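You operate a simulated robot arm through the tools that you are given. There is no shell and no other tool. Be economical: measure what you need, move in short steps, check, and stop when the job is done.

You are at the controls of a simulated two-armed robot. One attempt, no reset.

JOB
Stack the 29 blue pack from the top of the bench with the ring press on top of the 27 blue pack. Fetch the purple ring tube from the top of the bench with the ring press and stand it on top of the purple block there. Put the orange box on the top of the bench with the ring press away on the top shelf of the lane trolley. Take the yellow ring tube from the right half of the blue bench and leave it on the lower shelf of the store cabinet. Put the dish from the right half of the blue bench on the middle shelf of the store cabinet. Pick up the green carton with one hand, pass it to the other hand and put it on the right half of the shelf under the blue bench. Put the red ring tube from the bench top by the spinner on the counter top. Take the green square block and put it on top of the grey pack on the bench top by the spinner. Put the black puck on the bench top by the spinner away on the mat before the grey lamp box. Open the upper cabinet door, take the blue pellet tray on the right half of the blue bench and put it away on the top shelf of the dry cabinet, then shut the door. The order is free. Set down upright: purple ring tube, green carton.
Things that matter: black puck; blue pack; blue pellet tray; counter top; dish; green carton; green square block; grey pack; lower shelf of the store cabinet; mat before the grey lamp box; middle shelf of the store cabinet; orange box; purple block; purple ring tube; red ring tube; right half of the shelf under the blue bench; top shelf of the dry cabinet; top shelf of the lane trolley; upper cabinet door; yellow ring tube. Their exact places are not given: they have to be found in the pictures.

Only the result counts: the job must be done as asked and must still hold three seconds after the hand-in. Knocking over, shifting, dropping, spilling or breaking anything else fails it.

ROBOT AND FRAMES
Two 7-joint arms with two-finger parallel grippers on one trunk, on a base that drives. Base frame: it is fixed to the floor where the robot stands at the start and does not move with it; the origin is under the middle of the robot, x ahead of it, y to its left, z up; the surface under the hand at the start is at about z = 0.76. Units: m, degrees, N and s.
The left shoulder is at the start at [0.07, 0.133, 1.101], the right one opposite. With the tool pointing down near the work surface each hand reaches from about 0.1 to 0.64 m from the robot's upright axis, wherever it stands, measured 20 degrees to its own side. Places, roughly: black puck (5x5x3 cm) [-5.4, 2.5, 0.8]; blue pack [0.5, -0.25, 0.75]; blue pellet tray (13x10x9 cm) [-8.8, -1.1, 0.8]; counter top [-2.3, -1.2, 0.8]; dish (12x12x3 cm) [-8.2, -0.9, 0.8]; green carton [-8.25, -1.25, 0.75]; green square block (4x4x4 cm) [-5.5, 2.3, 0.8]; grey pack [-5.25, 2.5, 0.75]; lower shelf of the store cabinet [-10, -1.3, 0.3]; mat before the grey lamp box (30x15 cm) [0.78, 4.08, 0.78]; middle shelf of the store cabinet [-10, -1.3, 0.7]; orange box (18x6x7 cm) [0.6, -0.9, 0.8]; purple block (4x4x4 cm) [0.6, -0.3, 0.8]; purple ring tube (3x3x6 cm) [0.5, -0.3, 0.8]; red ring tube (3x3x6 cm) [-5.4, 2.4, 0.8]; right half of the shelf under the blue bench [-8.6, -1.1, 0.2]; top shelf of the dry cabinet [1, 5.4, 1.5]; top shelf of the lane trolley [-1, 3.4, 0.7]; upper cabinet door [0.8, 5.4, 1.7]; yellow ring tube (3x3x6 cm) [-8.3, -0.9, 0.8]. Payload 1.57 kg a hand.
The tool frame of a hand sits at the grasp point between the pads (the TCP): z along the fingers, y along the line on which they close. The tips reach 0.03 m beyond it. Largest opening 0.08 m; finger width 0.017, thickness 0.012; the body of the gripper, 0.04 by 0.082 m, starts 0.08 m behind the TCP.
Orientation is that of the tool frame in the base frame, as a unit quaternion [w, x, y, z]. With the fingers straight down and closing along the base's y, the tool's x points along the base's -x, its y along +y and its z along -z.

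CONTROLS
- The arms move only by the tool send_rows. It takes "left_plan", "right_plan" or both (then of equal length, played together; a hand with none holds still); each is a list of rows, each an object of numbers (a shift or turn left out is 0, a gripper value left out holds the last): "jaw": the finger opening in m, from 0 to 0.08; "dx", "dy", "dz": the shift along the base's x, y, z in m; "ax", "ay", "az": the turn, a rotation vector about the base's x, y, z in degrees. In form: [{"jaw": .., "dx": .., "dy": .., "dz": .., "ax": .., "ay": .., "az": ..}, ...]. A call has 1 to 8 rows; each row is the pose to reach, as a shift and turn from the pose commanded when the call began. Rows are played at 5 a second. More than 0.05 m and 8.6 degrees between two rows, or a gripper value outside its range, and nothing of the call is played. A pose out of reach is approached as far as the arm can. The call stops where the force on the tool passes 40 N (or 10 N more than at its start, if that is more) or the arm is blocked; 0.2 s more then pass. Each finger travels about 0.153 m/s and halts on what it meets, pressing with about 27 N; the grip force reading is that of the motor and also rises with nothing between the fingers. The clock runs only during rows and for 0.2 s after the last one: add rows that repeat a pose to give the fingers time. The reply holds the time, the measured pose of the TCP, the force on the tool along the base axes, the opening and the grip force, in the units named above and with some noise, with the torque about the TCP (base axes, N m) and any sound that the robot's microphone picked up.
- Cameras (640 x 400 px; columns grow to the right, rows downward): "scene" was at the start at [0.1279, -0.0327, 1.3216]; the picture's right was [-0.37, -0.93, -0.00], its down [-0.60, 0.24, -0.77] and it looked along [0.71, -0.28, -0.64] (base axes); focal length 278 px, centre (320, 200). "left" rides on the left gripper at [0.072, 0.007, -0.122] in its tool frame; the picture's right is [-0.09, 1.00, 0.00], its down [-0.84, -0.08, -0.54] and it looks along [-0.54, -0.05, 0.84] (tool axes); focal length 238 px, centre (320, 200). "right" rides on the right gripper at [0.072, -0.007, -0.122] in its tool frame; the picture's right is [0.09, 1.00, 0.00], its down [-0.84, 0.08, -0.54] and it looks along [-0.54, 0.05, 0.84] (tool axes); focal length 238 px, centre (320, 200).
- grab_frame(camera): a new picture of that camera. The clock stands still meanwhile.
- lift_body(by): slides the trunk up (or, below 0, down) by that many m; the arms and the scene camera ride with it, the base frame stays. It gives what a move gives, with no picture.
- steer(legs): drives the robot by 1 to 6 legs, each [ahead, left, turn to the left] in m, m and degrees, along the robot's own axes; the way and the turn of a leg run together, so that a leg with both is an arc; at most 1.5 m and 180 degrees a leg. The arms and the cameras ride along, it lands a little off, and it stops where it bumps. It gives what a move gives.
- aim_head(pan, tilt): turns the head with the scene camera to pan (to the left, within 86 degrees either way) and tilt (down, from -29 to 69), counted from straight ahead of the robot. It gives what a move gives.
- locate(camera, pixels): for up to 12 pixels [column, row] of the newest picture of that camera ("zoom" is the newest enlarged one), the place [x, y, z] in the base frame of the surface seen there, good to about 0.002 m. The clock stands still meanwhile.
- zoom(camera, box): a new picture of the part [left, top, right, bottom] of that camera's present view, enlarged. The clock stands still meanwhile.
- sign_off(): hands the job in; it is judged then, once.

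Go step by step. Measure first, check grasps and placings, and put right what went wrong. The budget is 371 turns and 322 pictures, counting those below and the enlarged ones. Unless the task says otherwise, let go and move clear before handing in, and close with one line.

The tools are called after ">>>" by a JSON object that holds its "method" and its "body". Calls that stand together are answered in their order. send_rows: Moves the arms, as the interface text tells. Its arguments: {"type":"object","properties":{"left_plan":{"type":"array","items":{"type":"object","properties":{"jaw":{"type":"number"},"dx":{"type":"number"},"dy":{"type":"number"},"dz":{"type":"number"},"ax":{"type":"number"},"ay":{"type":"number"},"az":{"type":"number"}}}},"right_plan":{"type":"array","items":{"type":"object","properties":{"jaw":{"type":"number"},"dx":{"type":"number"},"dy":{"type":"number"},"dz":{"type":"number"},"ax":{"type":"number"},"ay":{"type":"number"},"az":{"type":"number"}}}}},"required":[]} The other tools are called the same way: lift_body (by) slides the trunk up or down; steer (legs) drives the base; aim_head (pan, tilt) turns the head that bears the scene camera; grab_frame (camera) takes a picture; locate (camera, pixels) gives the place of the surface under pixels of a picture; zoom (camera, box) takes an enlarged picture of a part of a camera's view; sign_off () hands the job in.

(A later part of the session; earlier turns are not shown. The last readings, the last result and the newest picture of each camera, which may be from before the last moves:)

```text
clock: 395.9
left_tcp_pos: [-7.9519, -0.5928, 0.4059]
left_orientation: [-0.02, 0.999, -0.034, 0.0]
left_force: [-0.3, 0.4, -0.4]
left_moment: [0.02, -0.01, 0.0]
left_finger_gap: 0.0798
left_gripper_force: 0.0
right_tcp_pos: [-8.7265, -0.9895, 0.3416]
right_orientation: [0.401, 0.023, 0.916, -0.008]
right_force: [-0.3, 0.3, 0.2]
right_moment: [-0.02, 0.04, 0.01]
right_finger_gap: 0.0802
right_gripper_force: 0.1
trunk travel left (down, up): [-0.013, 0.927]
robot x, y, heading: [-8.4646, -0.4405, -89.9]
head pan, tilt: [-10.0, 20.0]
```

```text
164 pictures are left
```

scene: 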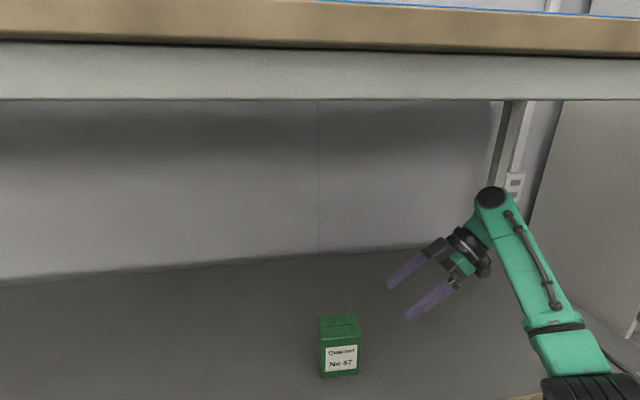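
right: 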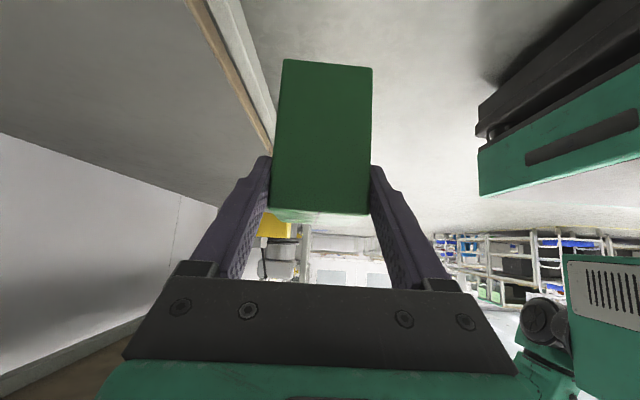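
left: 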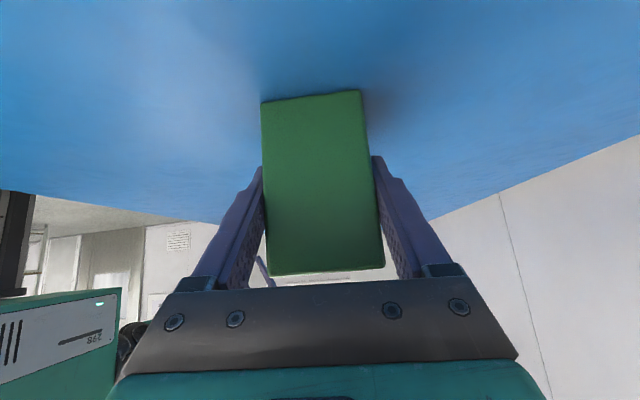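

Carton stands on the shelf. Back straight out, raise the trunk, straighten the right wrist.

>>> {"method": "steer", "body": {"legs": [[-0.45, 0, 0]]}}

>>> {"method": "lift_body", "body": {"by": 0.4}}

>>> {"method": "lift_body", "body": {"by": 0.26}}

>>> {"method": "send_rows", "body": {"right_plan": [{"ay": 8}, {"ay": 16}, {"ay": 24, "dx": 0.03}, {"ay": 32, "dx": 0.06}, {"ay": 40, "dx": 0.08}, {"ay": 47, "dx": 0.08, "az": 3}]}}

>>> {"method": "aim_head", "body": {"pan": -20, "tilt": 35}}

>>> {"method": "grab_frame", "body": {"camera": "scene"}}

```text
clock: 398.6
left_tcp_pos: [-7.9548, -0.1366, 0.4064]
left_orientation: [-0.02, 0.999, -0.028, -0.001]
left_force: [0.8, 0.0, 0.2]
left_moment: [-0.02, -0.02, -0.03]
left_finger_gap: 0.0802
left_gripper_force: 0.0
right_tcp_pos: [-8.7236, -0.543, 0.3424]
right_orientation: [0.4, 0.018, 0.916, -0.005]
right_force: [0.1, -0.7, 0.1]
right_moment: [-0.03, 0.0, 0.02]
right_finger_gap: 0.0798
right_gripper_force: 0.0
trunk travel left (down, up): [-0.013, 0.927]
robot x, y, heading: [-8.4681, 0.0094, -89.2]
head pan, tilt: [-10.0, 20.0]
```

```text
clock: 402.4
left_tcp_pos: [-7.9536, -0.1376, 0.8066]
left_orientation: [-0.02, 0.999, -0.028, -0.001]
left_force: [0.4, -0.3, 0.4]
left_moment: [-0.02, -0.02, 0.04]
left_finger_gap: 0.0799
left_gripper_force: 0.1
right_tcp_pos: [-8.7232, -0.5436, 0.7413]
right_orientation: [0.4, 0.019, 0.916, -0.006]
right_force: [0.1, 0.7, 0.5]
right_moment: [0.0, -0.01, -0.08]
right_finger_gap: 0.0798
right_gripper_force: 0.1
trunk travel left (down, up): [-0.413, 0.527]
robot x, y, heading: [-8.4703, 0.0023, -89.2]
head pan, tilt: [-10.0, 20.0]
```

```text
clock: 405.1
left_tcp_pos: [-7.9537, -0.1381, 1.0651]
left_orientation: [-0.019, 0.999, -0.028, -0.001]
left_force: [0.0, 1.2, -0.4]
left_moment: [0.01, 0.03, -0.02]
left_finger_gap: 0.08
left_gripper_force: 0.0
right_tcp_pos: [-8.7231, -0.5424, 1.002]
right_orientation: [0.401, 0.019, 0.916, -0.006]
right_force: [0.0, 0.5, 0.0]
right_moment: [0.0, 0.02, -0.01]
right_finger_gap: 0.0803
right_gripper_force: 0.1
trunk travel left (down, up): [-0.673, 0.267]
robot x, y, heading: [-8.4729, 0.0117, -89.1]
head pan, tilt: [-10.0, 20.0]
```

```text
clock: 406.5
left_tcp_pos: [-7.9539, -0.1382, 1.0657]
left_orientation: [-0.019, 0.999, -0.028, -0.001]
left_force: [0.7, 0.7, 0.0]
left_moment: [-0.01, 0.03, 0.01]
left_finger_gap: 0.0801
left_gripper_force: 0.0
right_tcp_pos: [-8.6415, -0.5427, 1.0032]
right_orientation: [0.001, -0.007, 1.0, -0.003]
right_force: [0.9, -0.3, 0.1]
right_moment: [-0.04, -0.01, 0.0]
right_finger_gap: 0.0797
right_gripper_force: 0.1
trunk travel left (down, up): [-0.673, 0.267]
robot x, y, heading: [-8.4713, 0.0106, -89.1]
head pan, tilt: [-10.0, 20.0]
```

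```text
clock: 407.3
left_tcp_pos: [-7.9536, -0.1378, 1.0654]
left_orientation: [-0.019, 0.999, -0.028, -0.001]
left_force: [-0.5, 0.6, 1.1]
left_moment: [-0.04, 0.03, 0.03]
left_finger_gap: 0.0799
left_gripper_force: 0.0
right_tcp_pos: [-8.6424, -0.5427, 1.0046]
right_orientation: [0.003, -0.008, 1.0, -0.003]
right_force: [-0.9, 0.4, 0.4]
right_moment: [-0.02, 0.05, 0.0]
right_finger_gap: 0.0798
right_gripper_force: 0.0
trunk travel left (down, up): [-0.673, 0.267]
robot x, y, heading: [-8.4722, 0.0093, -89.3]
head pan, tilt: [-20.0, 35.0]
```

```text
163 pictures are left
```

scene: 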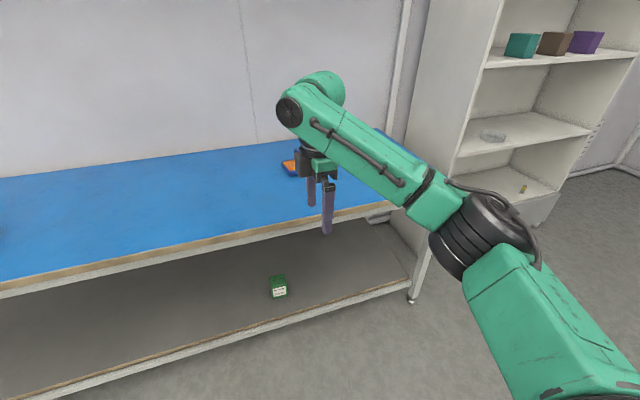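

Carton, dish and yellow tube are all in place. Now look closely at the pellet tray.

>>> {"method": "steer", "body": {"legs": [[0.4, -0.1, -0.8]]}}

>>> {"method": "grab_frame", "body": {"camera": "right"}}

>>> {"method": "grab_frame", "body": {"camera": "scene"}}

```text
clock: 409.8
left_tcp_pos: [-8.0567, -0.5509, 1.0656]
left_orientation: [-0.019, 0.999, -0.037, -0.001]
left_force: [-0.5, -0.1, 0.6]
left_moment: [0.0, -0.02, 0.01]
left_finger_gap: 0.0798
left_gripper_force: 0.1
right_tcp_pos: [-8.753, -0.9435, 1.0044]
right_orientation: [0.002, 0.001, 1.0, -0.004]
right_force: [0.5, 0.0, -0.1]
right_moment: [-0.01, 0.0, -0.02]
right_finger_gap: 0.0799
right_gripper_force: 0.0
trunk travel left (down, up): [-0.673, 0.267]
robot x, y, heading: [-8.5699, -0.3911, -90.2]
head pan, tilt: [-20.0, 35.0]
```

```text
162 pictures are left
```

right: 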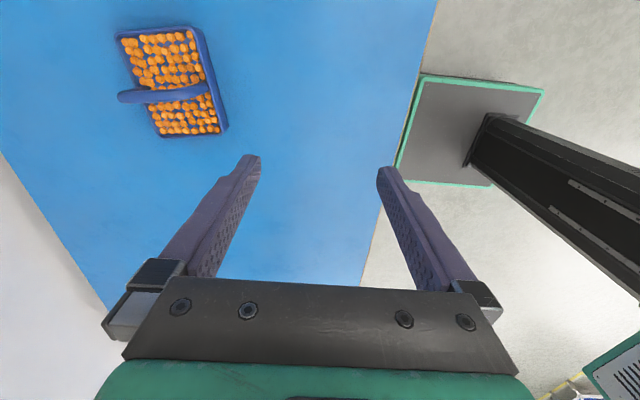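

```text
161 pictures are left
```

scene: 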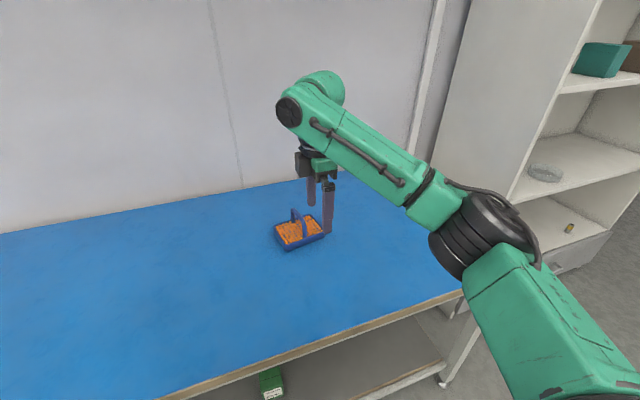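

The tray's handle bar runs along y. Before taking the tray I'll fetch the puck (it goes east too) and inspect the dry cabinet. Back off and re-pose both arms.

>>> {"method": "steer", "body": {"legs": [[-0.6, 0, 0]]}}

>>> {"method": "send_rows", "body": {"left_plan": [{"az": 8.4, "dx": -0.03, "dy": -0.03}, {"az": 16.8, "dx": -0.06, "dy": -0.06}, {"az": 25.2, "dx": -0.09, "dy": -0.09}, {"az": 33.6, "dx": -0.12, "dy": -0.12}, {"az": 42, "dx": -0.15, "dy": -0.15}, {"az": 50.4, "dx": -0.18, "dy": -0.18}, {"az": 58.8, "dx": -0.21, "dy": -0.2}, {"az": 67.2, "dx": -0.24, "dy": -0.22}], "right_plan": [{"dx": -0.03, "dy": 0.035}, {"dx": -0.06, "dy": 0.07}, {"dx": -0.09, "dy": 0.105}, {"dx": -0.12, "dy": 0.14}, {"dx": -0.15, "dy": 0.175}, {"dx": -0.18, "dy": 0.21}, {"dx": -0.21, "dy": 0.245}, {"dx": -0.24, "dy": 0.28}]}}

>>> {"method": "send_rows", "body": {"left_plan": [{"az": 8.4, "dx": -0.02, "dy": -0.02}, {"az": 16.8, "dx": -0.04, "dy": -0.02}, {"az": 23, "dx": -0.06, "dy": -0.02}, {"az": 23, "dx": -0.06, "dy": -0.02}], "right_plan": [{"dx": -0.03, "dy": 0.035}, {"dx": -0.06, "dy": 0.07}, {"dx": -0.07, "dy": 0.11}, {"dx": -0.07, "dy": 0.14}]}}

>>> {"method": "steer", "body": {"legs": [[0, 0, 180], [0, -1.45, 0], [0, -1.45, 0], [0, -0.4, 0]]}}

```text
clock: 413.3
left_tcp_pos: [-8.0536, 0.0623, 1.0654]
left_orientation: [-0.019, 0.999, -0.037, -0.001]
left_force: [0.5, 0.0, 0.0]
left_moment: [0.03, 0.0, 0.03]
left_finger_gap: 0.0799
left_gripper_force: 0.1
right_tcp_pos: [-8.7495, -0.3271, 1.0031]
right_orientation: [0.002, 0.002, 1.0, -0.002]
right_force: [0.6, -0.5, 0.2]
right_moment: [-0.01, 0.05, 0.03]
right_finger_gap: 0.0798
right_gripper_force: 0.1
trunk travel left (down, up): [-0.673, 0.267]
robot x, y, heading: [-8.5702, 0.2248, -90.3]
head pan, tilt: [-20.0, 35.0]
```

```text
clock: 415.1
left_tcp_pos: [-8.2116, -0.1796, 1.0711]
left_orientation: [-0.016, 0.853, 0.521, -0.012]
left_force: [-0.2, 0.6, -0.1]
left_moment: [0.0, -0.04, -0.01]
left_finger_gap: 0.08
left_gripper_force: 0.0
left hand out of reach, approached as far as the arm can: row 5, 6, 7, 8
right_tcp_pos: [-8.9913, -0.0462, 0.9982]
right_orientation: [0.003, 0.001, 1.0, -0.003]
right_force: [-0.4, 0.0, 0.1]
right_moment: [0.02, -0.02, 0.02]
right_finger_gap: 0.08
right_gripper_force: 0.1
trunk travel left (down, up): [-0.673, 0.267]
robot x, y, heading: [-8.5725, 0.2206, -90.3]
head pan, tilt: [-20.0, 35.0]
```

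```text
clock: 416.1
left_tcp_pos: [-8.2112, -0.1754, 1.0651]
left_orientation: [-0.012, 0.731, 0.683, -0.013]
left_force: [-0.2, -0.7, -0.2]
left_moment: [-0.01, -0.02, -0.03]
left_finger_gap: 0.0801
left_gripper_force: 0.1
left hand out of reach, approached as far as the arm can: row 1, 2, 3, 4
right_tcp_pos: [-9.0637, 0.0934, 1.0021]
right_orientation: [0.003, 0.001, 1.0, -0.003]
right_force: [0.1, 0.7, 0.7]
right_moment: [-0.01, -0.02, 0.0]
right_finger_gap: 0.0801
right_gripper_force: 0.1
trunk travel left (down, up): [-0.673, 0.267]
robot x, y, heading: [-8.5659, 0.2203, -90.3]
head pan, tilt: [-20.0, 35.0]
```

```text
clock: 439.6
left_tcp_pos: [-5.5876, 0.5758, 1.0649]
left_orientation: [0.014, -0.68, 0.733, -0.013]
left_force: [1.0, 0.1, -0.5]
left_moment: [0.0, -0.02, -0.03]
left_finger_gap: 0.0803
left_gripper_force: 0.2
right_tcp_pos: [-4.7363, 0.3015, 1.003]
right_orientation: [-0.003, 1.0, -0.004, -0.002]
right_force: [-0.3, -0.1, 0.1]
right_moment: [-0.02, 0.01, 0.04]
right_finger_gap: 0.08
right_gripper_force: 0.1
trunk travel left (down, up): [-0.673, 0.267]
robot x, y, heading: [-5.2286, 0.1765, 89.6]
head pan, tilt: [-20.0, 35.0]
```

>>> {"method": "steer", "body": {"legs": [[1.4, 0, 0.4], [0.24, 0, 0]]}}

>>> {"method": "aim_head", "body": {"pan": 15, "tilt": 45}}

>>> {"method": "grab_frame", "body": {"camera": "scene"}}

```text
clock: 447.9
left_tcp_pos: [-5.5916, 2.1829, 1.0646]
left_orientation: [0.015, -0.685, 0.728, -0.013]
left_force: [0.2, -0.4, -0.5]
left_moment: [0.01, 0.03, 0.02]
left_finger_gap: 0.0798
left_gripper_force: 0.0
right_tcp_pos: [-4.7354, 1.9225, 1.003]
right_orientation: [-0.003, 1.0, 0.005, -0.002]
right_force: [0.6, 0.7, -0.6]
right_moment: [0.0, -0.03, -0.02]
right_finger_gap: 0.0801
right_gripper_force: 0.1
trunk travel left (down, up): [-0.673, 0.267]
robot x, y, heading: [-5.2323, 1.7893, 90.1]
head pan, tilt: [-20.0, 35.0]
```

```text
clock: 448.9
left_tcp_pos: [-5.5916, 2.1823, 1.0648]
left_orientation: [0.014, -0.685, 0.728, -0.012]
left_force: [-0.2, -0.3, 0.2]
left_moment: [0.03, -0.01, 0.0]
left_finger_gap: 0.08
left_gripper_force: 0.1
right_tcp_pos: [-4.7341, 1.9223, 1.0018]
right_orientation: [-0.002, 1.0, 0.005, -0.001]
right_force: [-0.2, -0.7, 0.2]
right_moment: [-0.01, 0.0, 0.01]
right_finger_gap: 0.0799
right_gripper_force: 0.0
trunk travel left (down, up): [-0.673, 0.267]
robot x, y, heading: [-5.2282, 1.7889, 90.6]
head pan, tilt: [15.0, 45.0]
```

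```text
160 pictures are left
```

scene: 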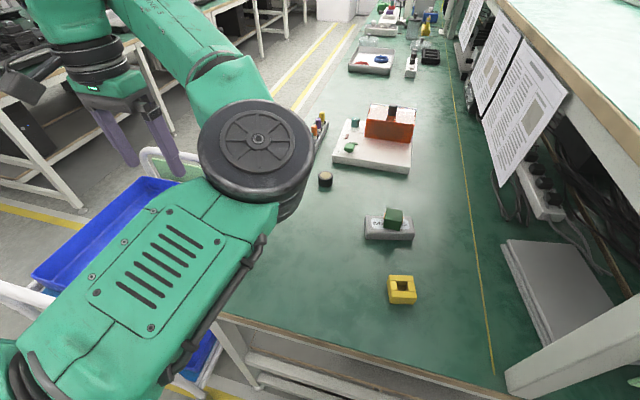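

>>> {"method": "locate", "body": {"camera": "scene", "pixels": [[325, 175], [320, 180], [331, 180], [325, 171], [392, 220]]}}

>>> {"method": "send_rows", "body": {"left_plan": [{"ax": 8, "dx": 0.03, "dy": 0.02, "dz": -0.01}, {"ax": 16, "dx": 0.06, "dy": 0.05, "dz": -0.02}, {"ax": 24, "dx": 0.1, "dy": 0.07, "dz": -0.03}, {"ax": 32, "dx": 0.14, "dy": 0.1, "dz": -0.04}, {"ax": 40, "dx": 0.17, "dy": 0.13, "dz": -0.05}, {"ax": 40, "dx": 0.189, "dy": 0.17, "dz": -0.07}, {"ax": 40, "dx": 0.189, "dy": 0.21, "dz": -0.09}]}}

>>> {"method": "grab_frame", "body": {"camera": "left"}}

>>> {"method": "grab_frame", "body": {"camera": "scene"}}

```text
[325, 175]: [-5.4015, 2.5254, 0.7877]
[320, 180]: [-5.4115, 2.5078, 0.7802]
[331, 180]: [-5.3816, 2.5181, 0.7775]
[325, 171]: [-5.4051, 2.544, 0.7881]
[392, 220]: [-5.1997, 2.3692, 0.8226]
```

```text
refused: row 4 steps farther than a row can; nothing moved
```

```text
159 pictures are left
```

left: 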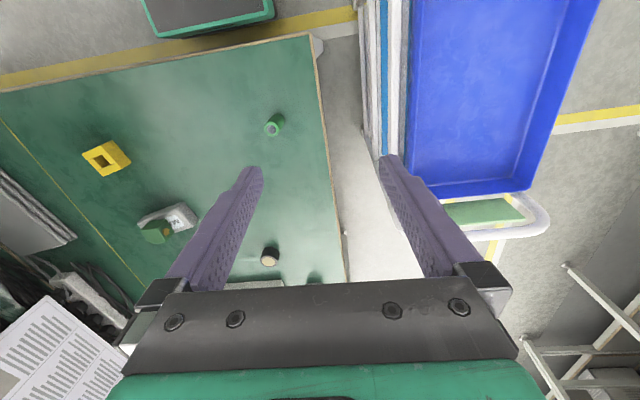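

```text
158 pictures are left
```

scene: 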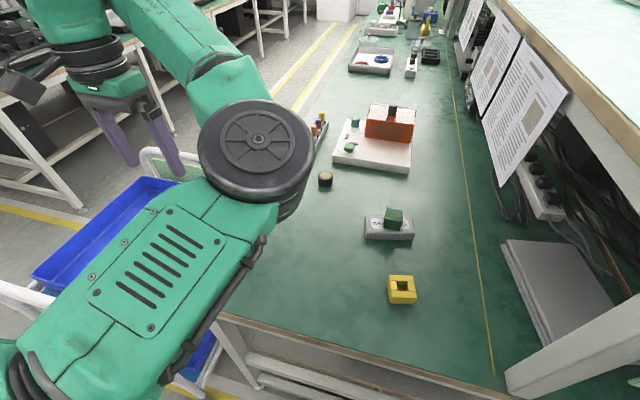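

>>> {"method": "send_rows", "body": {"left_plan": [{"ax": 8, "dx": 0.03, "dy": 0.02, "dz": -0.01}, {"ax": 16, "dx": 0.06, "dy": 0.045, "dz": -0.02}, {"ax": 24, "dx": 0.09, "dy": 0.07, "dz": -0.03}, {"ax": 32, "dx": 0.12, "dy": 0.095, "dz": -0.04}, {"ax": 40, "dx": 0.15, "dy": 0.12, "dz": -0.05}, {"ax": 40, "dx": 0.175, "dy": 0.15, "dz": -0.06}, {"ax": 40, "dx": 0.19, "dy": 0.18, "dz": -0.09}, {"ax": 40, "dx": 0.19, "dy": 0.21, "dz": -0.11}]}}

>>> {"method": "grab_frame", "body": {"camera": "left"}}

>>> {"method": "grab_frame", "body": {"camera": "scene"}}

```text
clock: 450.7
left_tcp_pos: [-5.398, 2.3927, 0.9567]
left_orientation: [0.248, -0.638, 0.69, 0.236]
left_force: [0.2, -0.1, 0.4]
left_moment: [0.02, -0.02, -0.01]
left_finger_gap: 0.0798
left_gripper_force: 0.0
left hand out of reach, approached as far as the arm can: row 1, 2, 3, 4
right_tcp_pos: [-4.7353, 1.923, 1.0035]
right_orientation: [-0.003, 1.0, 0.005, -0.002]
right_force: [1.2, -0.1, 0.1]
right_moment: [-0.03, 0.03, 0.02]
right_finger_gap: 0.08
right_gripper_force: 0.1
trunk travel left (down, up): [-0.673, 0.267]
robot x, y, heading: [-5.2265, 1.7887, 90.3]
head pan, tilt: [15.0, 45.0]
```

```text
157 pictures are left
```

left: 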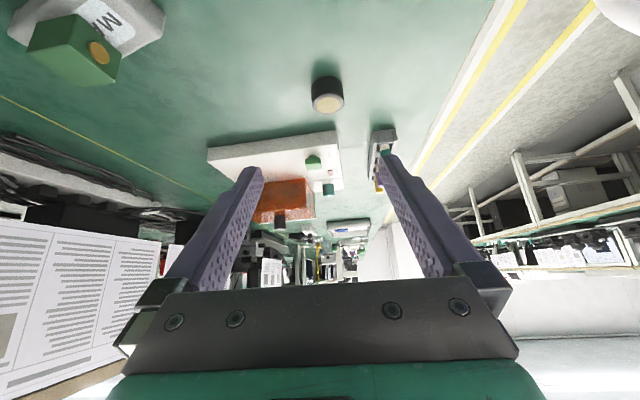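

```text
156 pictures are left
```

scene: 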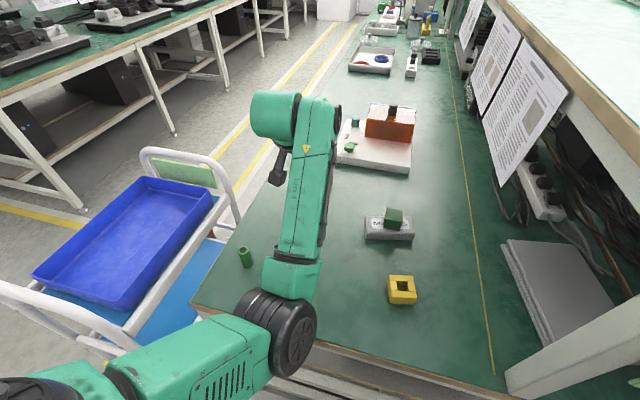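

>>> {"method": "steer", "body": {"legs": [[0.035, 0, 0]]}}

>>> {"method": "send_rows", "body": {"left_plan": [{"dx": -0.004, "dy": 0.025, "dz": -0.04, "jaw": 0.065}, {"dx": -0.004, "dy": 0.05, "dz": -0.08}, {"dx": -0.004, "dy": 0.075, "dz": -0.12}, {"dx": -0.004, "dy": 0.075, "dz": -0.12}]}}

>>> {"method": "grab_frame", "body": {"camera": "left"}}

```text
clock: 451.5
left_tcp_pos: [-5.4008, 2.424, 0.9582]
left_orientation: [0.248, -0.639, 0.688, 0.238]
left_force: [0.3, -0.1, 0.0]
left_moment: [0.02, -0.01, -0.03]
left_finger_gap: 0.08
left_gripper_force: 0.0
right_tcp_pos: [-4.735, 1.955, 1.0032]
right_orientation: [-0.004, 1.0, 0.004, -0.001]
right_force: [0.3, 0.4, 0.1]
right_moment: [0.01, 0.01, 0.01]
right_finger_gap: 0.08
right_gripper_force: 0.0
trunk travel left (down, up): [-0.673, 0.267]
robot x, y, heading: [-5.2262, 1.8277, 90.5]
head pan, tilt: [15.0, 45.0]
```

```text
clock: 452.5
left_tcp_pos: [-5.4031, 2.502, 0.8343]
left_orientation: [0.249, -0.638, 0.689, 0.238]
left_force: [-0.2, -0.2, 1.2]
left_moment: [0.0, 0.0, -0.01]
left_finger_gap: 0.0651
left_gripper_force: 0.0
right_tcp_pos: [-4.7362, 1.9572, 1.004]
right_orientation: [-0.003, 1.0, 0.004, -0.002]
right_force: [1.2, -0.6, 0.5]
right_moment: [0.03, 0.0, -0.01]
right_finger_gap: 0.0798
right_gripper_force: 0.0
trunk travel left (down, up): [-0.673, 0.267]
robot x, y, heading: [-5.2298, 1.8253, 90.7]
head pan, tilt: [15.0, 45.0]
```

```text
155 pictures are left
```

left: 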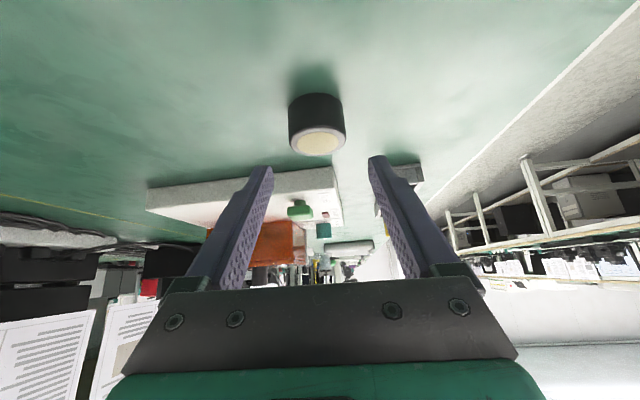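

>>> {"method": "send_rows", "body": {"left_plan": [{"dy": 0.006, "dz": -0.02}, {"dy": 0.012, "dz": -0.038}, {"dy": 0.012, "dz": -0.041}, {"dy": 0.012, "dz": -0.041}]}}

>>> {"method": "grab_frame", "body": {"camera": "left"}}

```text
clock: 453.5
left_tcp_pos: [-5.4033, 2.5149, 0.7948]
left_orientation: [0.248, -0.638, 0.689, 0.236]
left_force: [-0.3, -0.2, 0.8]
left_moment: [-0.01, 0.0, 0.02]
left_finger_gap: 0.0652
left_gripper_force: 0.0
right_tcp_pos: [-4.7349, 1.9582, 1.0029]
right_orientation: [-0.003, 1.0, 0.003, -0.001]
right_force: [0.1, 0.1, 0.0]
right_moment: [0.0, 0.04, 0.02]
right_finger_gap: 0.08
right_gripper_force: 0.1
trunk travel left (down, up): [-0.673, 0.267]
robot x, y, heading: [-5.2249, 1.8222, 90.3]
head pan, tilt: [15.0, 45.0]
```

```text
154 pictures are left
```

left: 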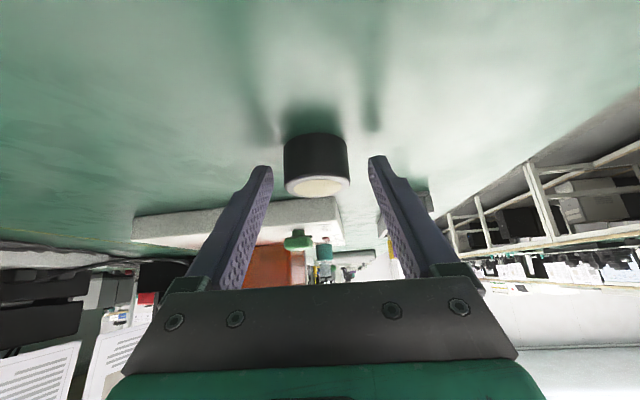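

>>> {"method": "send_rows", "body": {"left_plan": [{"jaw": 0.05}, {"jaw": 0.03}, {"jaw": 0.03}, {"jaw": 0.03}]}}

>>> {"method": "send_rows", "body": {"left_plan": [{"dz": 0.03}, {"dz": 0.07}, {"dz": 0.11, "dy": -0.02}, {"dz": 0.15, "dy": -0.05}, {"dz": 0.18, "dy": -0.09}]}}

>>> {"method": "grab_frame", "body": {"camera": "left"}}

```text
clock: 454.5
left_tcp_pos: [-5.4047, 2.5146, 0.7951]
left_orientation: [0.248, -0.639, 0.689, 0.236]
left_force: [0.3, 0.7, 1.0]
left_moment: [0.03, 0.0, 0.06]
left_finger_gap: 0.0431
left_gripper_force: 26.8
right_tcp_pos: [-4.7353, 1.9563, 1.0026]
right_orientation: [-0.003, 1.0, 0.003, -0.002]
right_force: [0.2, 0.3, -0.6]
right_moment: [0.01, -0.02, 0.0]
right_finger_gap: 0.0803
right_gripper_force: 0.1
trunk travel left (down, up): [-0.673, 0.267]
robot x, y, heading: [-5.2288, 1.8247, 90.4]
head pan, tilt: [15.0, 45.0]
```

```text
clock: 455.7
left_tcp_pos: [-5.3989, 2.4274, 0.9811]
left_orientation: [0.249, -0.639, 0.689, 0.236]
left_force: [1.0, -0.1, -0.9]
left_moment: [-0.02, 0.0, -0.01]
left_finger_gap: 0.0432
left_gripper_force: 27.3
right_tcp_pos: [-4.7355, 1.9574, 1.003]
right_orientation: [-0.004, 1.0, 0.003, -0.002]
right_force: [0.6, 0.1, 0.5]
right_moment: [0.01, -0.04, 0.0]
right_finger_gap: 0.08
right_gripper_force: 0.1
trunk travel left (down, up): [-0.673, 0.267]
robot x, y, heading: [-5.226, 1.8244, 90.4]
head pan, tilt: [15.0, 45.0]
```

```text
153 pictures are left
```

left: 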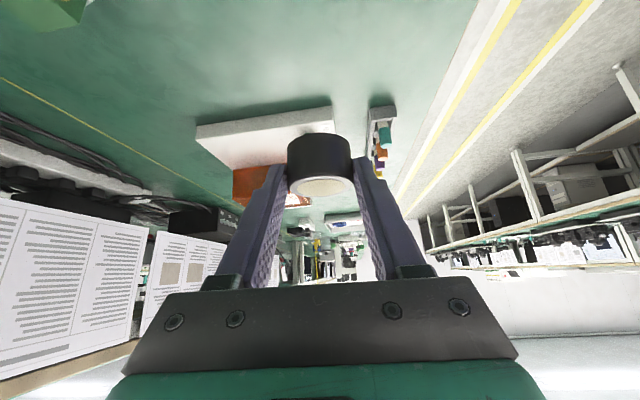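

Puck held (gap 0.043). Drive east to the aisle.

>>> {"method": "steer", "body": {"legs": [[-1.5, 0, 0], [0, 0, -90], [1.48, 0, 0], [1.48, 0, 0], [1.48, 0, 0], [0.4, 0, 0]]}}

>>> {"method": "steer", "body": {"legs": [[0, 0, 90], [1.45, 0, 0], [1.0, 0, 0]]}}

>>> {"method": "aim_head", "body": {"pan": -30, "tilt": 15}}

>>> {"method": "grab_frame", "body": {"camera": "scene"}}

```text
clock: 490.1
left_tcp_pos: [0.2668, 0.4755, 0.9795]
left_orientation: [0.343, 0.04, 0.939, -0.01]
left_force: [-0.2, 0.1, -1.1]
left_moment: [0.01, 0.01, -0.02]
left_finger_gap: 0.0431
left_gripper_force: 27.3
right_tcp_pos: [-0.2097, -0.1847, 1.0027]
right_orientation: [-0.004, 0.707, -0.707, 0.002]
right_force: [0.4, -0.1, 0.2]
right_moment: [-0.02, -0.02, 0.01]
right_finger_gap: 0.0801
right_gripper_force: 0.1
trunk travel left (down, up): [-0.673, 0.267]
robot x, y, heading: [-0.3368, 0.3098, -0.2]
head pan, tilt: [15.0, 45.0]
```

```text
clock: 505.9
left_tcp_pos: [-0.5316, 3.3344, 0.9794]
left_orientation: [0.25, -0.633, 0.694, 0.234]
left_force: [-0.8, -0.6, -1.3]
left_moment: [-0.03, -0.03, 0.01]
left_finger_gap: 0.0431
left_gripper_force: 26.6
right_tcp_pos: [0.1238, 2.8531, 1.0026]
right_orientation: [-0.003, 1.0, -0.005, -0.001]
right_force: [0.6, -0.1, 0.6]
right_moment: [-0.01, 0.02, -0.01]
right_finger_gap: 0.0802
right_gripper_force: 0.0
trunk travel left (down, up): [-0.673, 0.267]
robot x, y, heading: [-0.379, 2.731, 89.3]
head pan, tilt: [15.0, 45.0]
```

```text
clock: 507.0
left_tcp_pos: [-0.5334, 3.3343, 0.9791]
left_orientation: [0.25, -0.633, 0.694, 0.235]
left_force: [0.2, -0.1, -1.9]
left_moment: [0.02, 0.0, 0.05]
left_finger_gap: 0.043
left_gripper_force: 26.7
right_tcp_pos: [0.1235, 2.8539, 1.003]
right_orientation: [-0.003, 1.0, -0.005, -0.002]
right_force: [0.2, -0.4, -0.1]
right_moment: [0.0, -0.02, 0.01]
right_finger_gap: 0.08
right_gripper_force: 0.0
trunk travel left (down, up): [-0.673, 0.267]
robot x, y, heading: [-0.3692, 2.7275, 89.4]
head pan, tilt: [-30.0, 15.0]
```

```text
152 pictures are left
```

scene: 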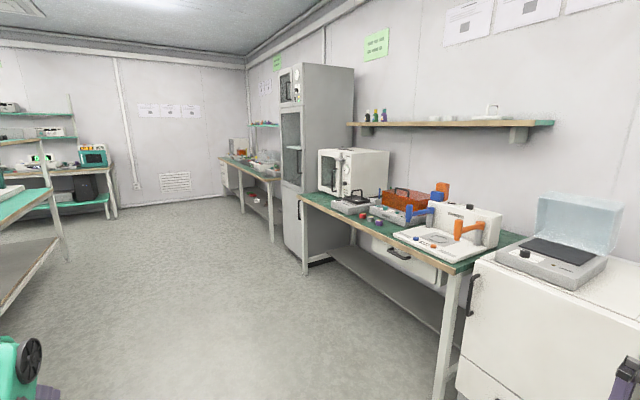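

>>> {"method": "zoom", "body": {"camera": "scene", "box": [280, 150, 540, 300]}}

>>> {"method": "zoom", "body": {"camera": "scene", "box": [250, 40, 380, 280]}}

>>> {"method": "locate", "body": {"camera": "scene", "pixels": [[440, 240], [430, 255], [300, 90], [292, 150], [282, 80], [303, 85], [350, 200], [303, 195], [283, 170], [300, 215], [450, 275], [340, 130]]}}

```text
2.46 times, centred on (410, 225) of scene
```

zoom: 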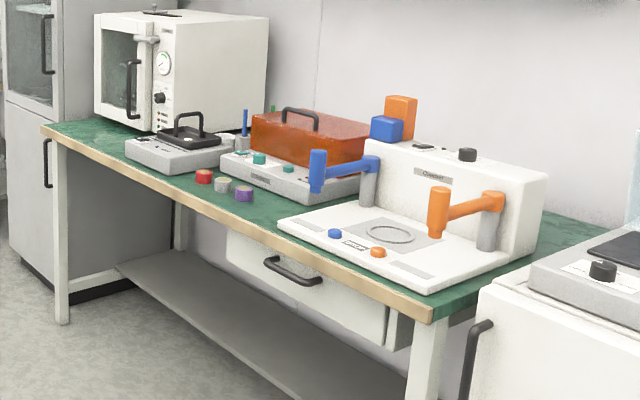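

```text
1.67 times, centred on (315, 160) of scene
```

zoom: 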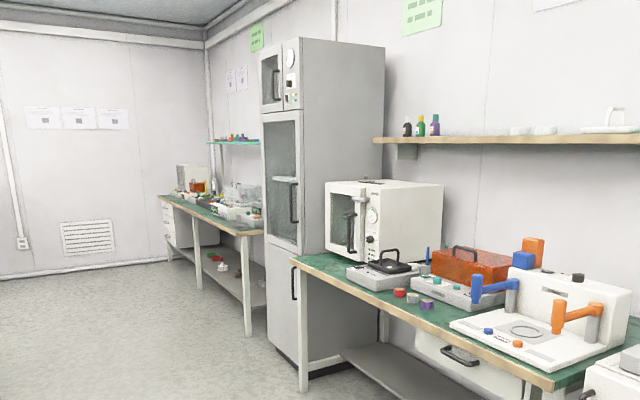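

```text
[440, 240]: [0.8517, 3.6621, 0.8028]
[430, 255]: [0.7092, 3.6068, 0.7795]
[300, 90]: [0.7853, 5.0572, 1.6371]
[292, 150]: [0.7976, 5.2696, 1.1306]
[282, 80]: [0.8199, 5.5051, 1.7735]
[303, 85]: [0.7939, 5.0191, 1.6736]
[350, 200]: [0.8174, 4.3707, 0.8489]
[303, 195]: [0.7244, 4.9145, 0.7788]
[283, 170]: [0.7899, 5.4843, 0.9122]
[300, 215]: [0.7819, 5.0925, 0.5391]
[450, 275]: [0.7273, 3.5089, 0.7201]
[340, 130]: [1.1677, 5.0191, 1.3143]
```

I need a closer look at the bench for the mat. Drive on and turn to face it.

>>> {"method": "steer", "body": {"legs": [[1.25, 0, 0], [0, 0, -90], [0.05, 0, 0]]}}

>>> {"method": "aim_head", "body": {"pan": 0, "tilt": 35}}

>>> {"method": "grab_frame", "body": {"camera": "scene"}}

```text
clock: 517.6
left_tcp_pos: [0.2712, 4.19, 0.9818]
left_orientation: [0.344, 0.015, 0.939, 0.0]
left_force: [-0.5, 0.7, -1.2]
left_moment: [0.0, -0.01, -0.04]
left_finger_gap: 0.043
left_gripper_force: 27.0
right_tcp_pos: [-0.1707, 3.5044, 1.0023]
right_orientation: [-0.004, 0.724, -0.689, 0.002]
right_force: [0.3, 0.2, 0.0]
right_moment: [0.04, -0.01, -0.02]
right_finger_gap: 0.0799
right_gripper_force: 0.2
trunk travel left (down, up): [-0.673, 0.267]
robot x, y, heading: [-0.3245, 3.99, 3.0]
head pan, tilt: [-30.0, 15.0]
```

```text
clock: 518.6
left_tcp_pos: [0.2733, 4.1896, 0.982]
left_orientation: [0.344, 0.015, 0.939, -0.001]
left_force: [0.2, -0.8, 0.2]
left_moment: [0.01, 0.01, -0.02]
left_finger_gap: 0.0429
left_gripper_force: 27.4
right_tcp_pos: [-0.1685, 3.5063, 1.0016]
right_orientation: [-0.003, 0.725, -0.689, 0.001]
right_force: [-0.4, 0.1, 0.0]
right_moment: [-0.02, 0.02, -0.01]
right_finger_gap: 0.0799
right_gripper_force: 0.0
trunk travel left (down, up): [-0.673, 0.267]
robot x, y, heading: [-0.3228, 3.9915, 2.7]
head pan, tilt: [0.0, 35.0]
```

```text
149 pictures are left
```

scene: 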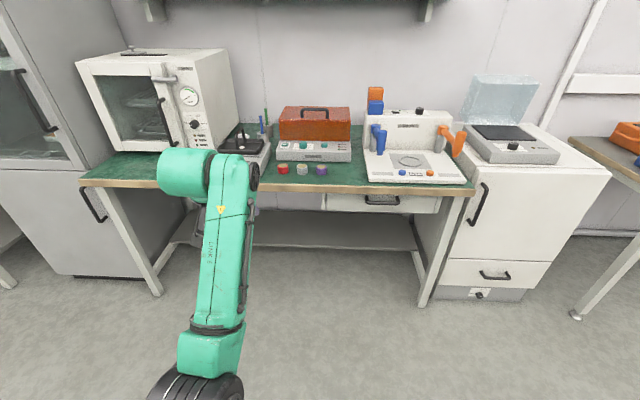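

>>> {"method": "zoom", "body": {"camera": "scene", "box": [210, 80, 470, 220]}}

>>> {"method": "locate", "body": {"camera": "scene", "pixels": [[283, 170], [303, 172], [322, 172], [310, 180], [350, 175], [300, 183], [345, 187], [265, 185], [315, 152], [400, 180], [260, 165], [340, 168]]}}

```text
2.46 times, centred on (340, 150) of scene
```

zoom: 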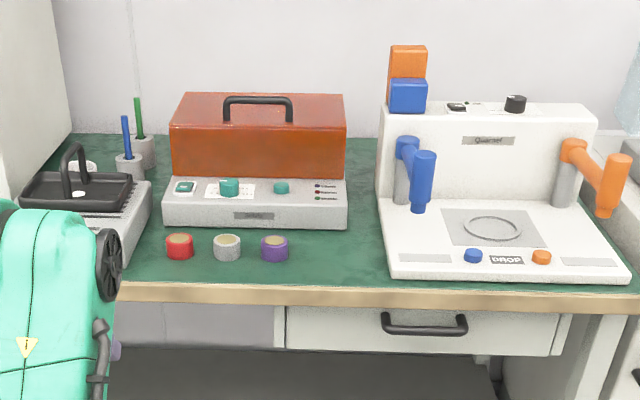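

```text
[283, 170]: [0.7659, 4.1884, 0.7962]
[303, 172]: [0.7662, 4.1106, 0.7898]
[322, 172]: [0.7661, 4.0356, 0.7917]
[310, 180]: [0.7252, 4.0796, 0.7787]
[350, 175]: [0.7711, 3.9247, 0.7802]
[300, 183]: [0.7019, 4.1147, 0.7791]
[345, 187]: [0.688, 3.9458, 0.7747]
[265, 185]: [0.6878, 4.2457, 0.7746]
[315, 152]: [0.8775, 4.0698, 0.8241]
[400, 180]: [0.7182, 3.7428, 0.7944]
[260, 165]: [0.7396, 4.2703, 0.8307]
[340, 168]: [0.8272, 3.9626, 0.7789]
```

The three small coloured pucks sit in the mat zone before the grey lamp box; the free spot is on its right at about (0.775,3.965). Drive up for the left hand.

>>> {"method": "steer", "body": {"legs": [[0, 0, -2.7], [0.4, -0.19, 0]]}}

>>> {"method": "grab_frame", "body": {"camera": "left"}}

>>> {"method": "aim_head", "body": {"pan": 5, "tilt": 45}}

>>> {"method": "grab_frame", "body": {"camera": "scene"}}

```text
clock: 521.6
left_tcp_pos: [0.678, 3.9801, 0.9801]
left_orientation: [0.344, 0.035, 0.938, -0.007]
left_force: [-0.1, 0.5, -0.3]
left_moment: [-0.01, 0.01, 0.02]
left_finger_gap: 0.0432
left_gripper_force: 26.8
right_tcp_pos: [0.2095, 3.315, 1.0028]
right_orientation: [-0.003, 0.71, -0.704, 0.002]
right_force: [-0.8, -0.5, -0.2]
right_moment: [0.01, -0.01, 0.02]
right_finger_gap: 0.0798
right_gripper_force: 0.2
trunk travel left (down, up): [-0.673, 0.267]
robot x, y, heading: [0.0766, 3.8051, 0.6]
head pan, tilt: [0.0, 35.0]
```

```text
147 pictures are left
```

left: 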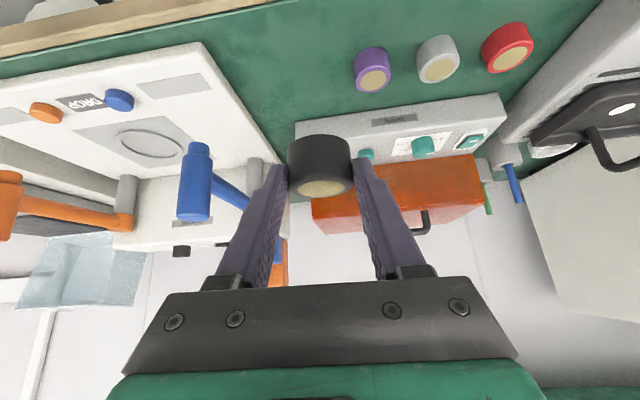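

```text
clock: 522.4
left_tcp_pos: [0.6781, 3.9787, 0.9817]
left_orientation: [0.343, 0.035, 0.939, -0.008]
left_force: [-0.3, 0.3, -1.8]
left_moment: [0.0, 0.03, 0.01]
left_finger_gap: 0.0432
left_gripper_force: 27.1
right_tcp_pos: [0.2086, 3.3152, 1.0026]
right_orientation: [-0.003, 0.71, -0.704, 0.0]
right_force: [0.0, 0.0, -1.0]
right_moment: [0.01, 0.0, 0.03]
right_finger_gap: 0.0798
right_gripper_force: 0.1
trunk travel left (down, up): [-0.673, 0.267]
robot x, y, heading: [0.0761, 3.8076, 0.6]
head pan, tilt: [5.0, 45.0]
```

```text
146 pictures are left
```

scene: 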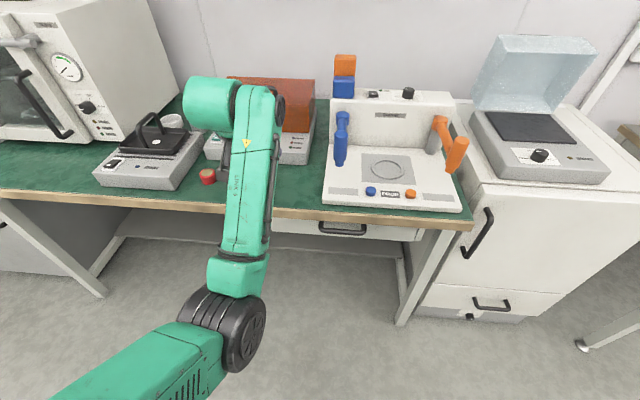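

>>> {"method": "locate", "body": {"camera": "left", "pixels": [[375, 80], [440, 68], [508, 55], [358, 75], [388, 80], [300, 125], [283, 160], [330, 118], [270, 130], [300, 90], [240, 60], [220, 80]]}}

>>> {"method": "zoom", "body": {"camera": "left", "box": [180, 0, 440, 200]}}

```text
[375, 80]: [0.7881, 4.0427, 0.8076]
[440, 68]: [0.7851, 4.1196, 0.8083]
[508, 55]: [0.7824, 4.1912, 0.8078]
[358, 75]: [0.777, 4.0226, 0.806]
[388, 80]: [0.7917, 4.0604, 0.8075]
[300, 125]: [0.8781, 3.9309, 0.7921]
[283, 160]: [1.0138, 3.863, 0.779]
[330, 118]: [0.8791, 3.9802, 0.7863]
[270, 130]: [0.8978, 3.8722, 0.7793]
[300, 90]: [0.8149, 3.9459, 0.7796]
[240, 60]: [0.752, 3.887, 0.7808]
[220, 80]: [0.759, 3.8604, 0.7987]
```

```text
2.00 times, centred on (310, 100) of left
```

zoom: 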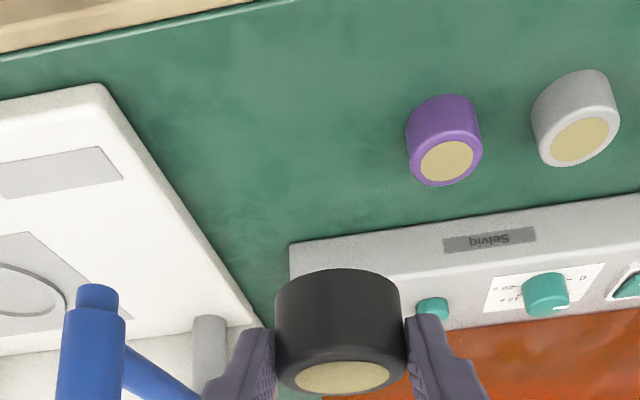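

>>> {"method": "steer", "body": {"legs": [[0.05, 0, 0]]}}

>>> {"method": "send_rows", "body": {"left_plan": [{"dx": 0.02, "dy": -0.008, "dz": -0.03}, {"dx": 0.04, "dy": -0.014, "dz": -0.07}, {"dx": 0.045, "dy": -0.014, "dz": -0.11}, {"dx": 0.045, "dy": -0.014, "dz": -0.14}, {"dx": 0.045, "dy": -0.014, "dz": -0.14}]}}

>>> {"method": "grab_frame", "body": {"camera": "left"}}

>>> {"method": "grab_frame", "body": {"camera": "scene"}}

```text
clock: 523.3
left_tcp_pos: [0.7269, 3.9797, 0.9816]
left_orientation: [0.343, 0.034, 0.939, -0.008]
left_force: [-0.2, 0.2, -0.5]
left_moment: [-0.01, 0.01, 0.02]
left_finger_gap: 0.0429
left_gripper_force: 26.4
right_tcp_pos: [0.258, 3.3151, 1.0025]
right_orientation: [-0.004, 0.71, -0.704, 0.001]
right_force: [0.6, -0.2, 0.2]
right_moment: [0.01, -0.02, 0.01]
right_finger_gap: 0.0798
right_gripper_force: 0.0
trunk travel left (down, up): [-0.673, 0.267]
robot x, y, heading: [0.1239, 3.8076, 0.5]
head pan, tilt: [5.0, 45.0]
```

```text
clock: 524.5
left_tcp_pos: [0.775, 3.9677, 0.8374]
left_orientation: [0.342, 0.034, 0.939, -0.008]
left_force: [0.1, 0.0, -0.9]
left_moment: [-0.02, 0.04, -0.01]
left_finger_gap: 0.0431
left_gripper_force: 27.5
right_tcp_pos: [0.2588, 3.3147, 1.0024]
right_orientation: [-0.003, 0.71, -0.704, 0.0]
right_force: [0.5, -0.2, -0.1]
right_moment: [-0.01, -0.02, -0.01]
right_finger_gap: 0.08
right_gripper_force: 0.0
trunk travel left (down, up): [-0.673, 0.267]
robot x, y, heading: [0.1272, 3.806, 0.6]
head pan, tilt: [5.0, 45.0]
```

```text
144 pictures are left
```

left: 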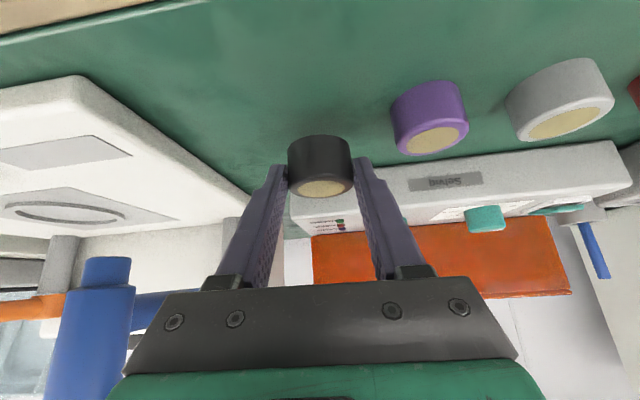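

```text
143 pictures are left
```

scene: 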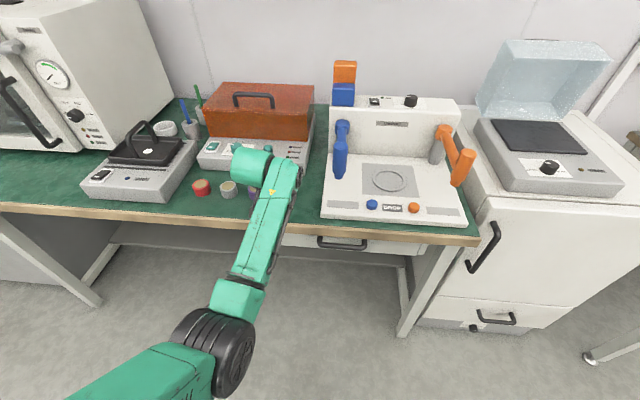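

>>> {"method": "send_rows", "body": {"left_plan": [{"dx": -0.002, "dy": -0.004, "dz": -0.012}, {"dx": -0.002, "dy": -0.004, "dz": -0.019}, {"dx": -0.002, "dy": -0.004, "dz": -0.022}, {"dx": -0.002, "dy": -0.004, "dz": -0.024}]}}

```text
clock: 525.5
left_tcp_pos: [0.771, 3.9621, 0.8158]
left_orientation: [0.343, 0.034, 0.939, -0.007]
left_force: [0.2, -0.7, -1.0]
left_moment: [0.02, -0.01, 0.02]
left_finger_gap: 0.0429
left_gripper_force: 27.0
right_tcp_pos: [0.2593, 3.3154, 1.0035]
right_orientation: [-0.002, 0.711, -0.704, 0.0]
right_force: [-1.1, -0.7, 1.2]
right_moment: [0.04, 0.0, -0.01]
right_finger_gap: 0.0799
right_gripper_force: 0.1
trunk travel left (down, up): [-0.673, 0.267]
robot x, y, heading: [0.1259, 3.8054, 0.6]
head pan, tilt: [5.0, 45.0]
```

>>> {"method": "send_rows", "body": {"left_plan": [{"dz": -0.0015}, {"dz": -0.003}]}}

```text
clock: 526.1
left_tcp_pos: [0.7728, 3.9618, 0.8161]
left_orientation: [0.345, 0.034, 0.938, -0.007]
left_force: [0.7, 0.6, 7.5]
left_moment: [-0.12, -0.07, 0.0]
left_finger_gap: 0.0431
left_gripper_force: 26.6
right_tcp_pos: [0.2571, 3.3153, 1.0042]
right_orientation: [-0.004, 0.71, -0.704, 0.001]
right_force: [0.2, -0.3, -0.7]
right_moment: [0.01, 0.0, 0.0]
right_finger_gap: 0.08
right_gripper_force: 0.1
trunk travel left (down, up): [-0.673, 0.267]
robot x, y, heading: [0.1254, 3.8077, 0.8]
head pan, tilt: [5.0, 45.0]
```

>>> {"method": "send_rows", "body": {"left_plan": [{"jaw": 0.055}, {"jaw": 0.055}, {"jaw": 0.055}, {"dx": -0.01, "dz": 0.03}, {"dx": -0.03, "dz": 0.07}, {"dx": -0.06, "dz": 0.1}, {"dx": -0.1, "dz": 0.12}]}}

>>> {"method": "grab_frame", "body": {"camera": "left"}}

>>> {"method": "locate", "body": {"camera": "left", "pixels": [[320, 100], [320, 110], [320, 120], [330, 90]]}}

```text
clock: 527.7
left_tcp_pos: [0.6699, 3.9617, 0.9322]
left_orientation: [0.343, 0.034, 0.939, -0.007]
left_force: [0.3, -0.1, 0.0]
left_moment: [-0.02, -0.03, 0.01]
left_finger_gap: 0.055
left_gripper_force: 0.1
right_tcp_pos: [0.2575, 3.3156, 1.0027]
right_orientation: [-0.004, 0.71, -0.704, 0.002]
right_force: [-0.5, 0.3, -0.3]
right_moment: [0.01, -0.01, 0.01]
right_finger_gap: 0.0797
right_gripper_force: 0.1
trunk travel left (down, up): [-0.673, 0.267]
robot x, y, heading: [0.1282, 3.8093, 0.4]
head pan, tilt: [5.0, 45.0]
```

```text
142 pictures are left
```

left: 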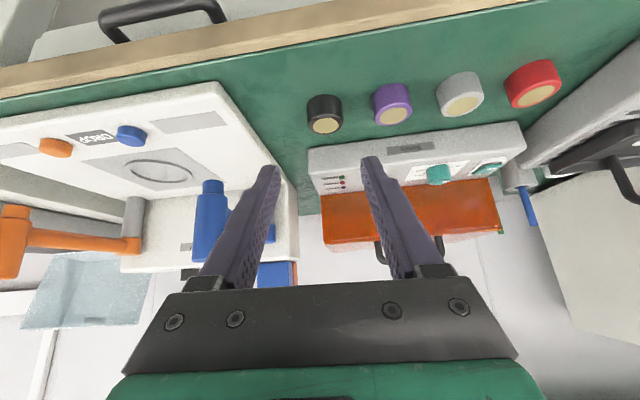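

```text
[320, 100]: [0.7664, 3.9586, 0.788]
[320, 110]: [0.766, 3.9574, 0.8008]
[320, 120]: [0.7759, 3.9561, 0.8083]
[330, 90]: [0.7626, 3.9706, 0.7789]
```

The puck lines up with the others on the mat. Back off and inspect the dry cabinet's upper door.

>>> {"method": "steer", "body": {"legs": [[-0.45, 0, 0], [0, 1.35, 0]]}}

>>> {"method": "aim_head", "body": {"pan": 0, "tilt": -12}}

>>> {"method": "grab_frame", "body": {"camera": "scene"}}

```text
clock: 536.7
left_tcp_pos: [0.2255, 5.3157, 0.9307]
left_orientation: [0.343, 0.036, 0.939, -0.008]
left_force: [0.4, -0.5, -0.3]
left_moment: [-0.01, -0.02, 0.01]
left_finger_gap: 0.055
left_gripper_force: 0.0
right_tcp_pos: [-0.1893, 4.6685, 1.0023]
right_orientation: [-0.004, 0.709, -0.705, 0.001]
right_force: [0.4, 0.2, -0.3]
right_moment: [0.0, 0.01, -0.02]
right_finger_gap: 0.0801
right_gripper_force: 0.1
trunk travel left (down, up): [-0.673, 0.267]
robot x, y, heading: [-0.3235, 5.164, 0.2]
head pan, tilt: [5.0, 45.0]
```

```text
clock: 538.0
left_tcp_pos: [0.2251, 5.3149, 0.9313]
left_orientation: [0.344, 0.036, 0.938, -0.008]
left_force: [0.0, -0.2, -0.1]
left_moment: [0.02, -0.02, 0.0]
left_finger_gap: 0.0548
left_gripper_force: 0.1
right_tcp_pos: [-0.1903, 4.6706, 1.0032]
right_orientation: [-0.003, 0.709, -0.705, 0.001]
right_force: [0.0, 0.3, 0.6]
right_moment: [0.0, 0.02, -0.01]
right_finger_gap: 0.0801
right_gripper_force: 0.1
trunk travel left (down, up): [-0.673, 0.267]
robot x, y, heading: [-0.3206, 5.1567, 0.2]
head pan, tilt: [0.0, -12.0]
```

```text
141 pictures are left
```

scene: 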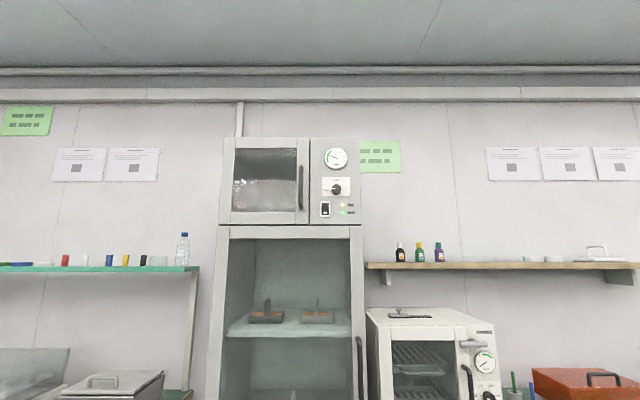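

>>> {"method": "zoom", "body": {"camera": "scene", "box": [200, 120, 380, 240]}}

>>> {"method": "locate", "body": {"camera": "zoom", "pixels": [[80, 65], [380, 70], [375, 355], [80, 360], [355, 170], [355, 225], [356, 310], [250, 180], [120, 120], [200, 310], [105, 340], [565, 230]]}}

```text
3.33 times, centred on (290, 180) of scene
```

zoom: 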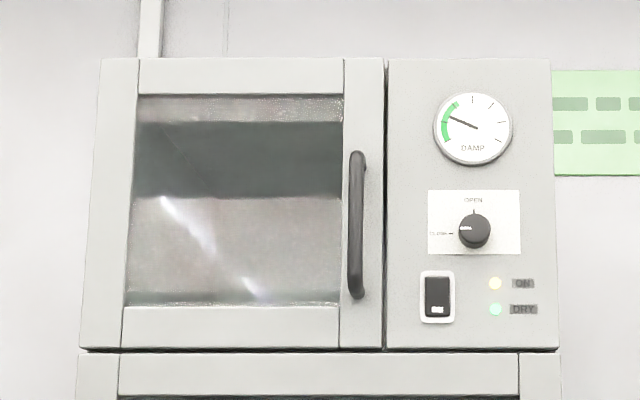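

```text
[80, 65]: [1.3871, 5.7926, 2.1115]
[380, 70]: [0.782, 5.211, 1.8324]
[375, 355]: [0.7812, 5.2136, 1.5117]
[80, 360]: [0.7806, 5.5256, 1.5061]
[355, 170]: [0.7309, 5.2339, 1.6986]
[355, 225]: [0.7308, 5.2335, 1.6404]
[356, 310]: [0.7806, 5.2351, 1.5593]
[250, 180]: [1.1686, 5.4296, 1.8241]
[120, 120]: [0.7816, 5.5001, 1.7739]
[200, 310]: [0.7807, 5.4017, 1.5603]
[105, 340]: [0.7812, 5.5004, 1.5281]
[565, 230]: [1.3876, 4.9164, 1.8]
```

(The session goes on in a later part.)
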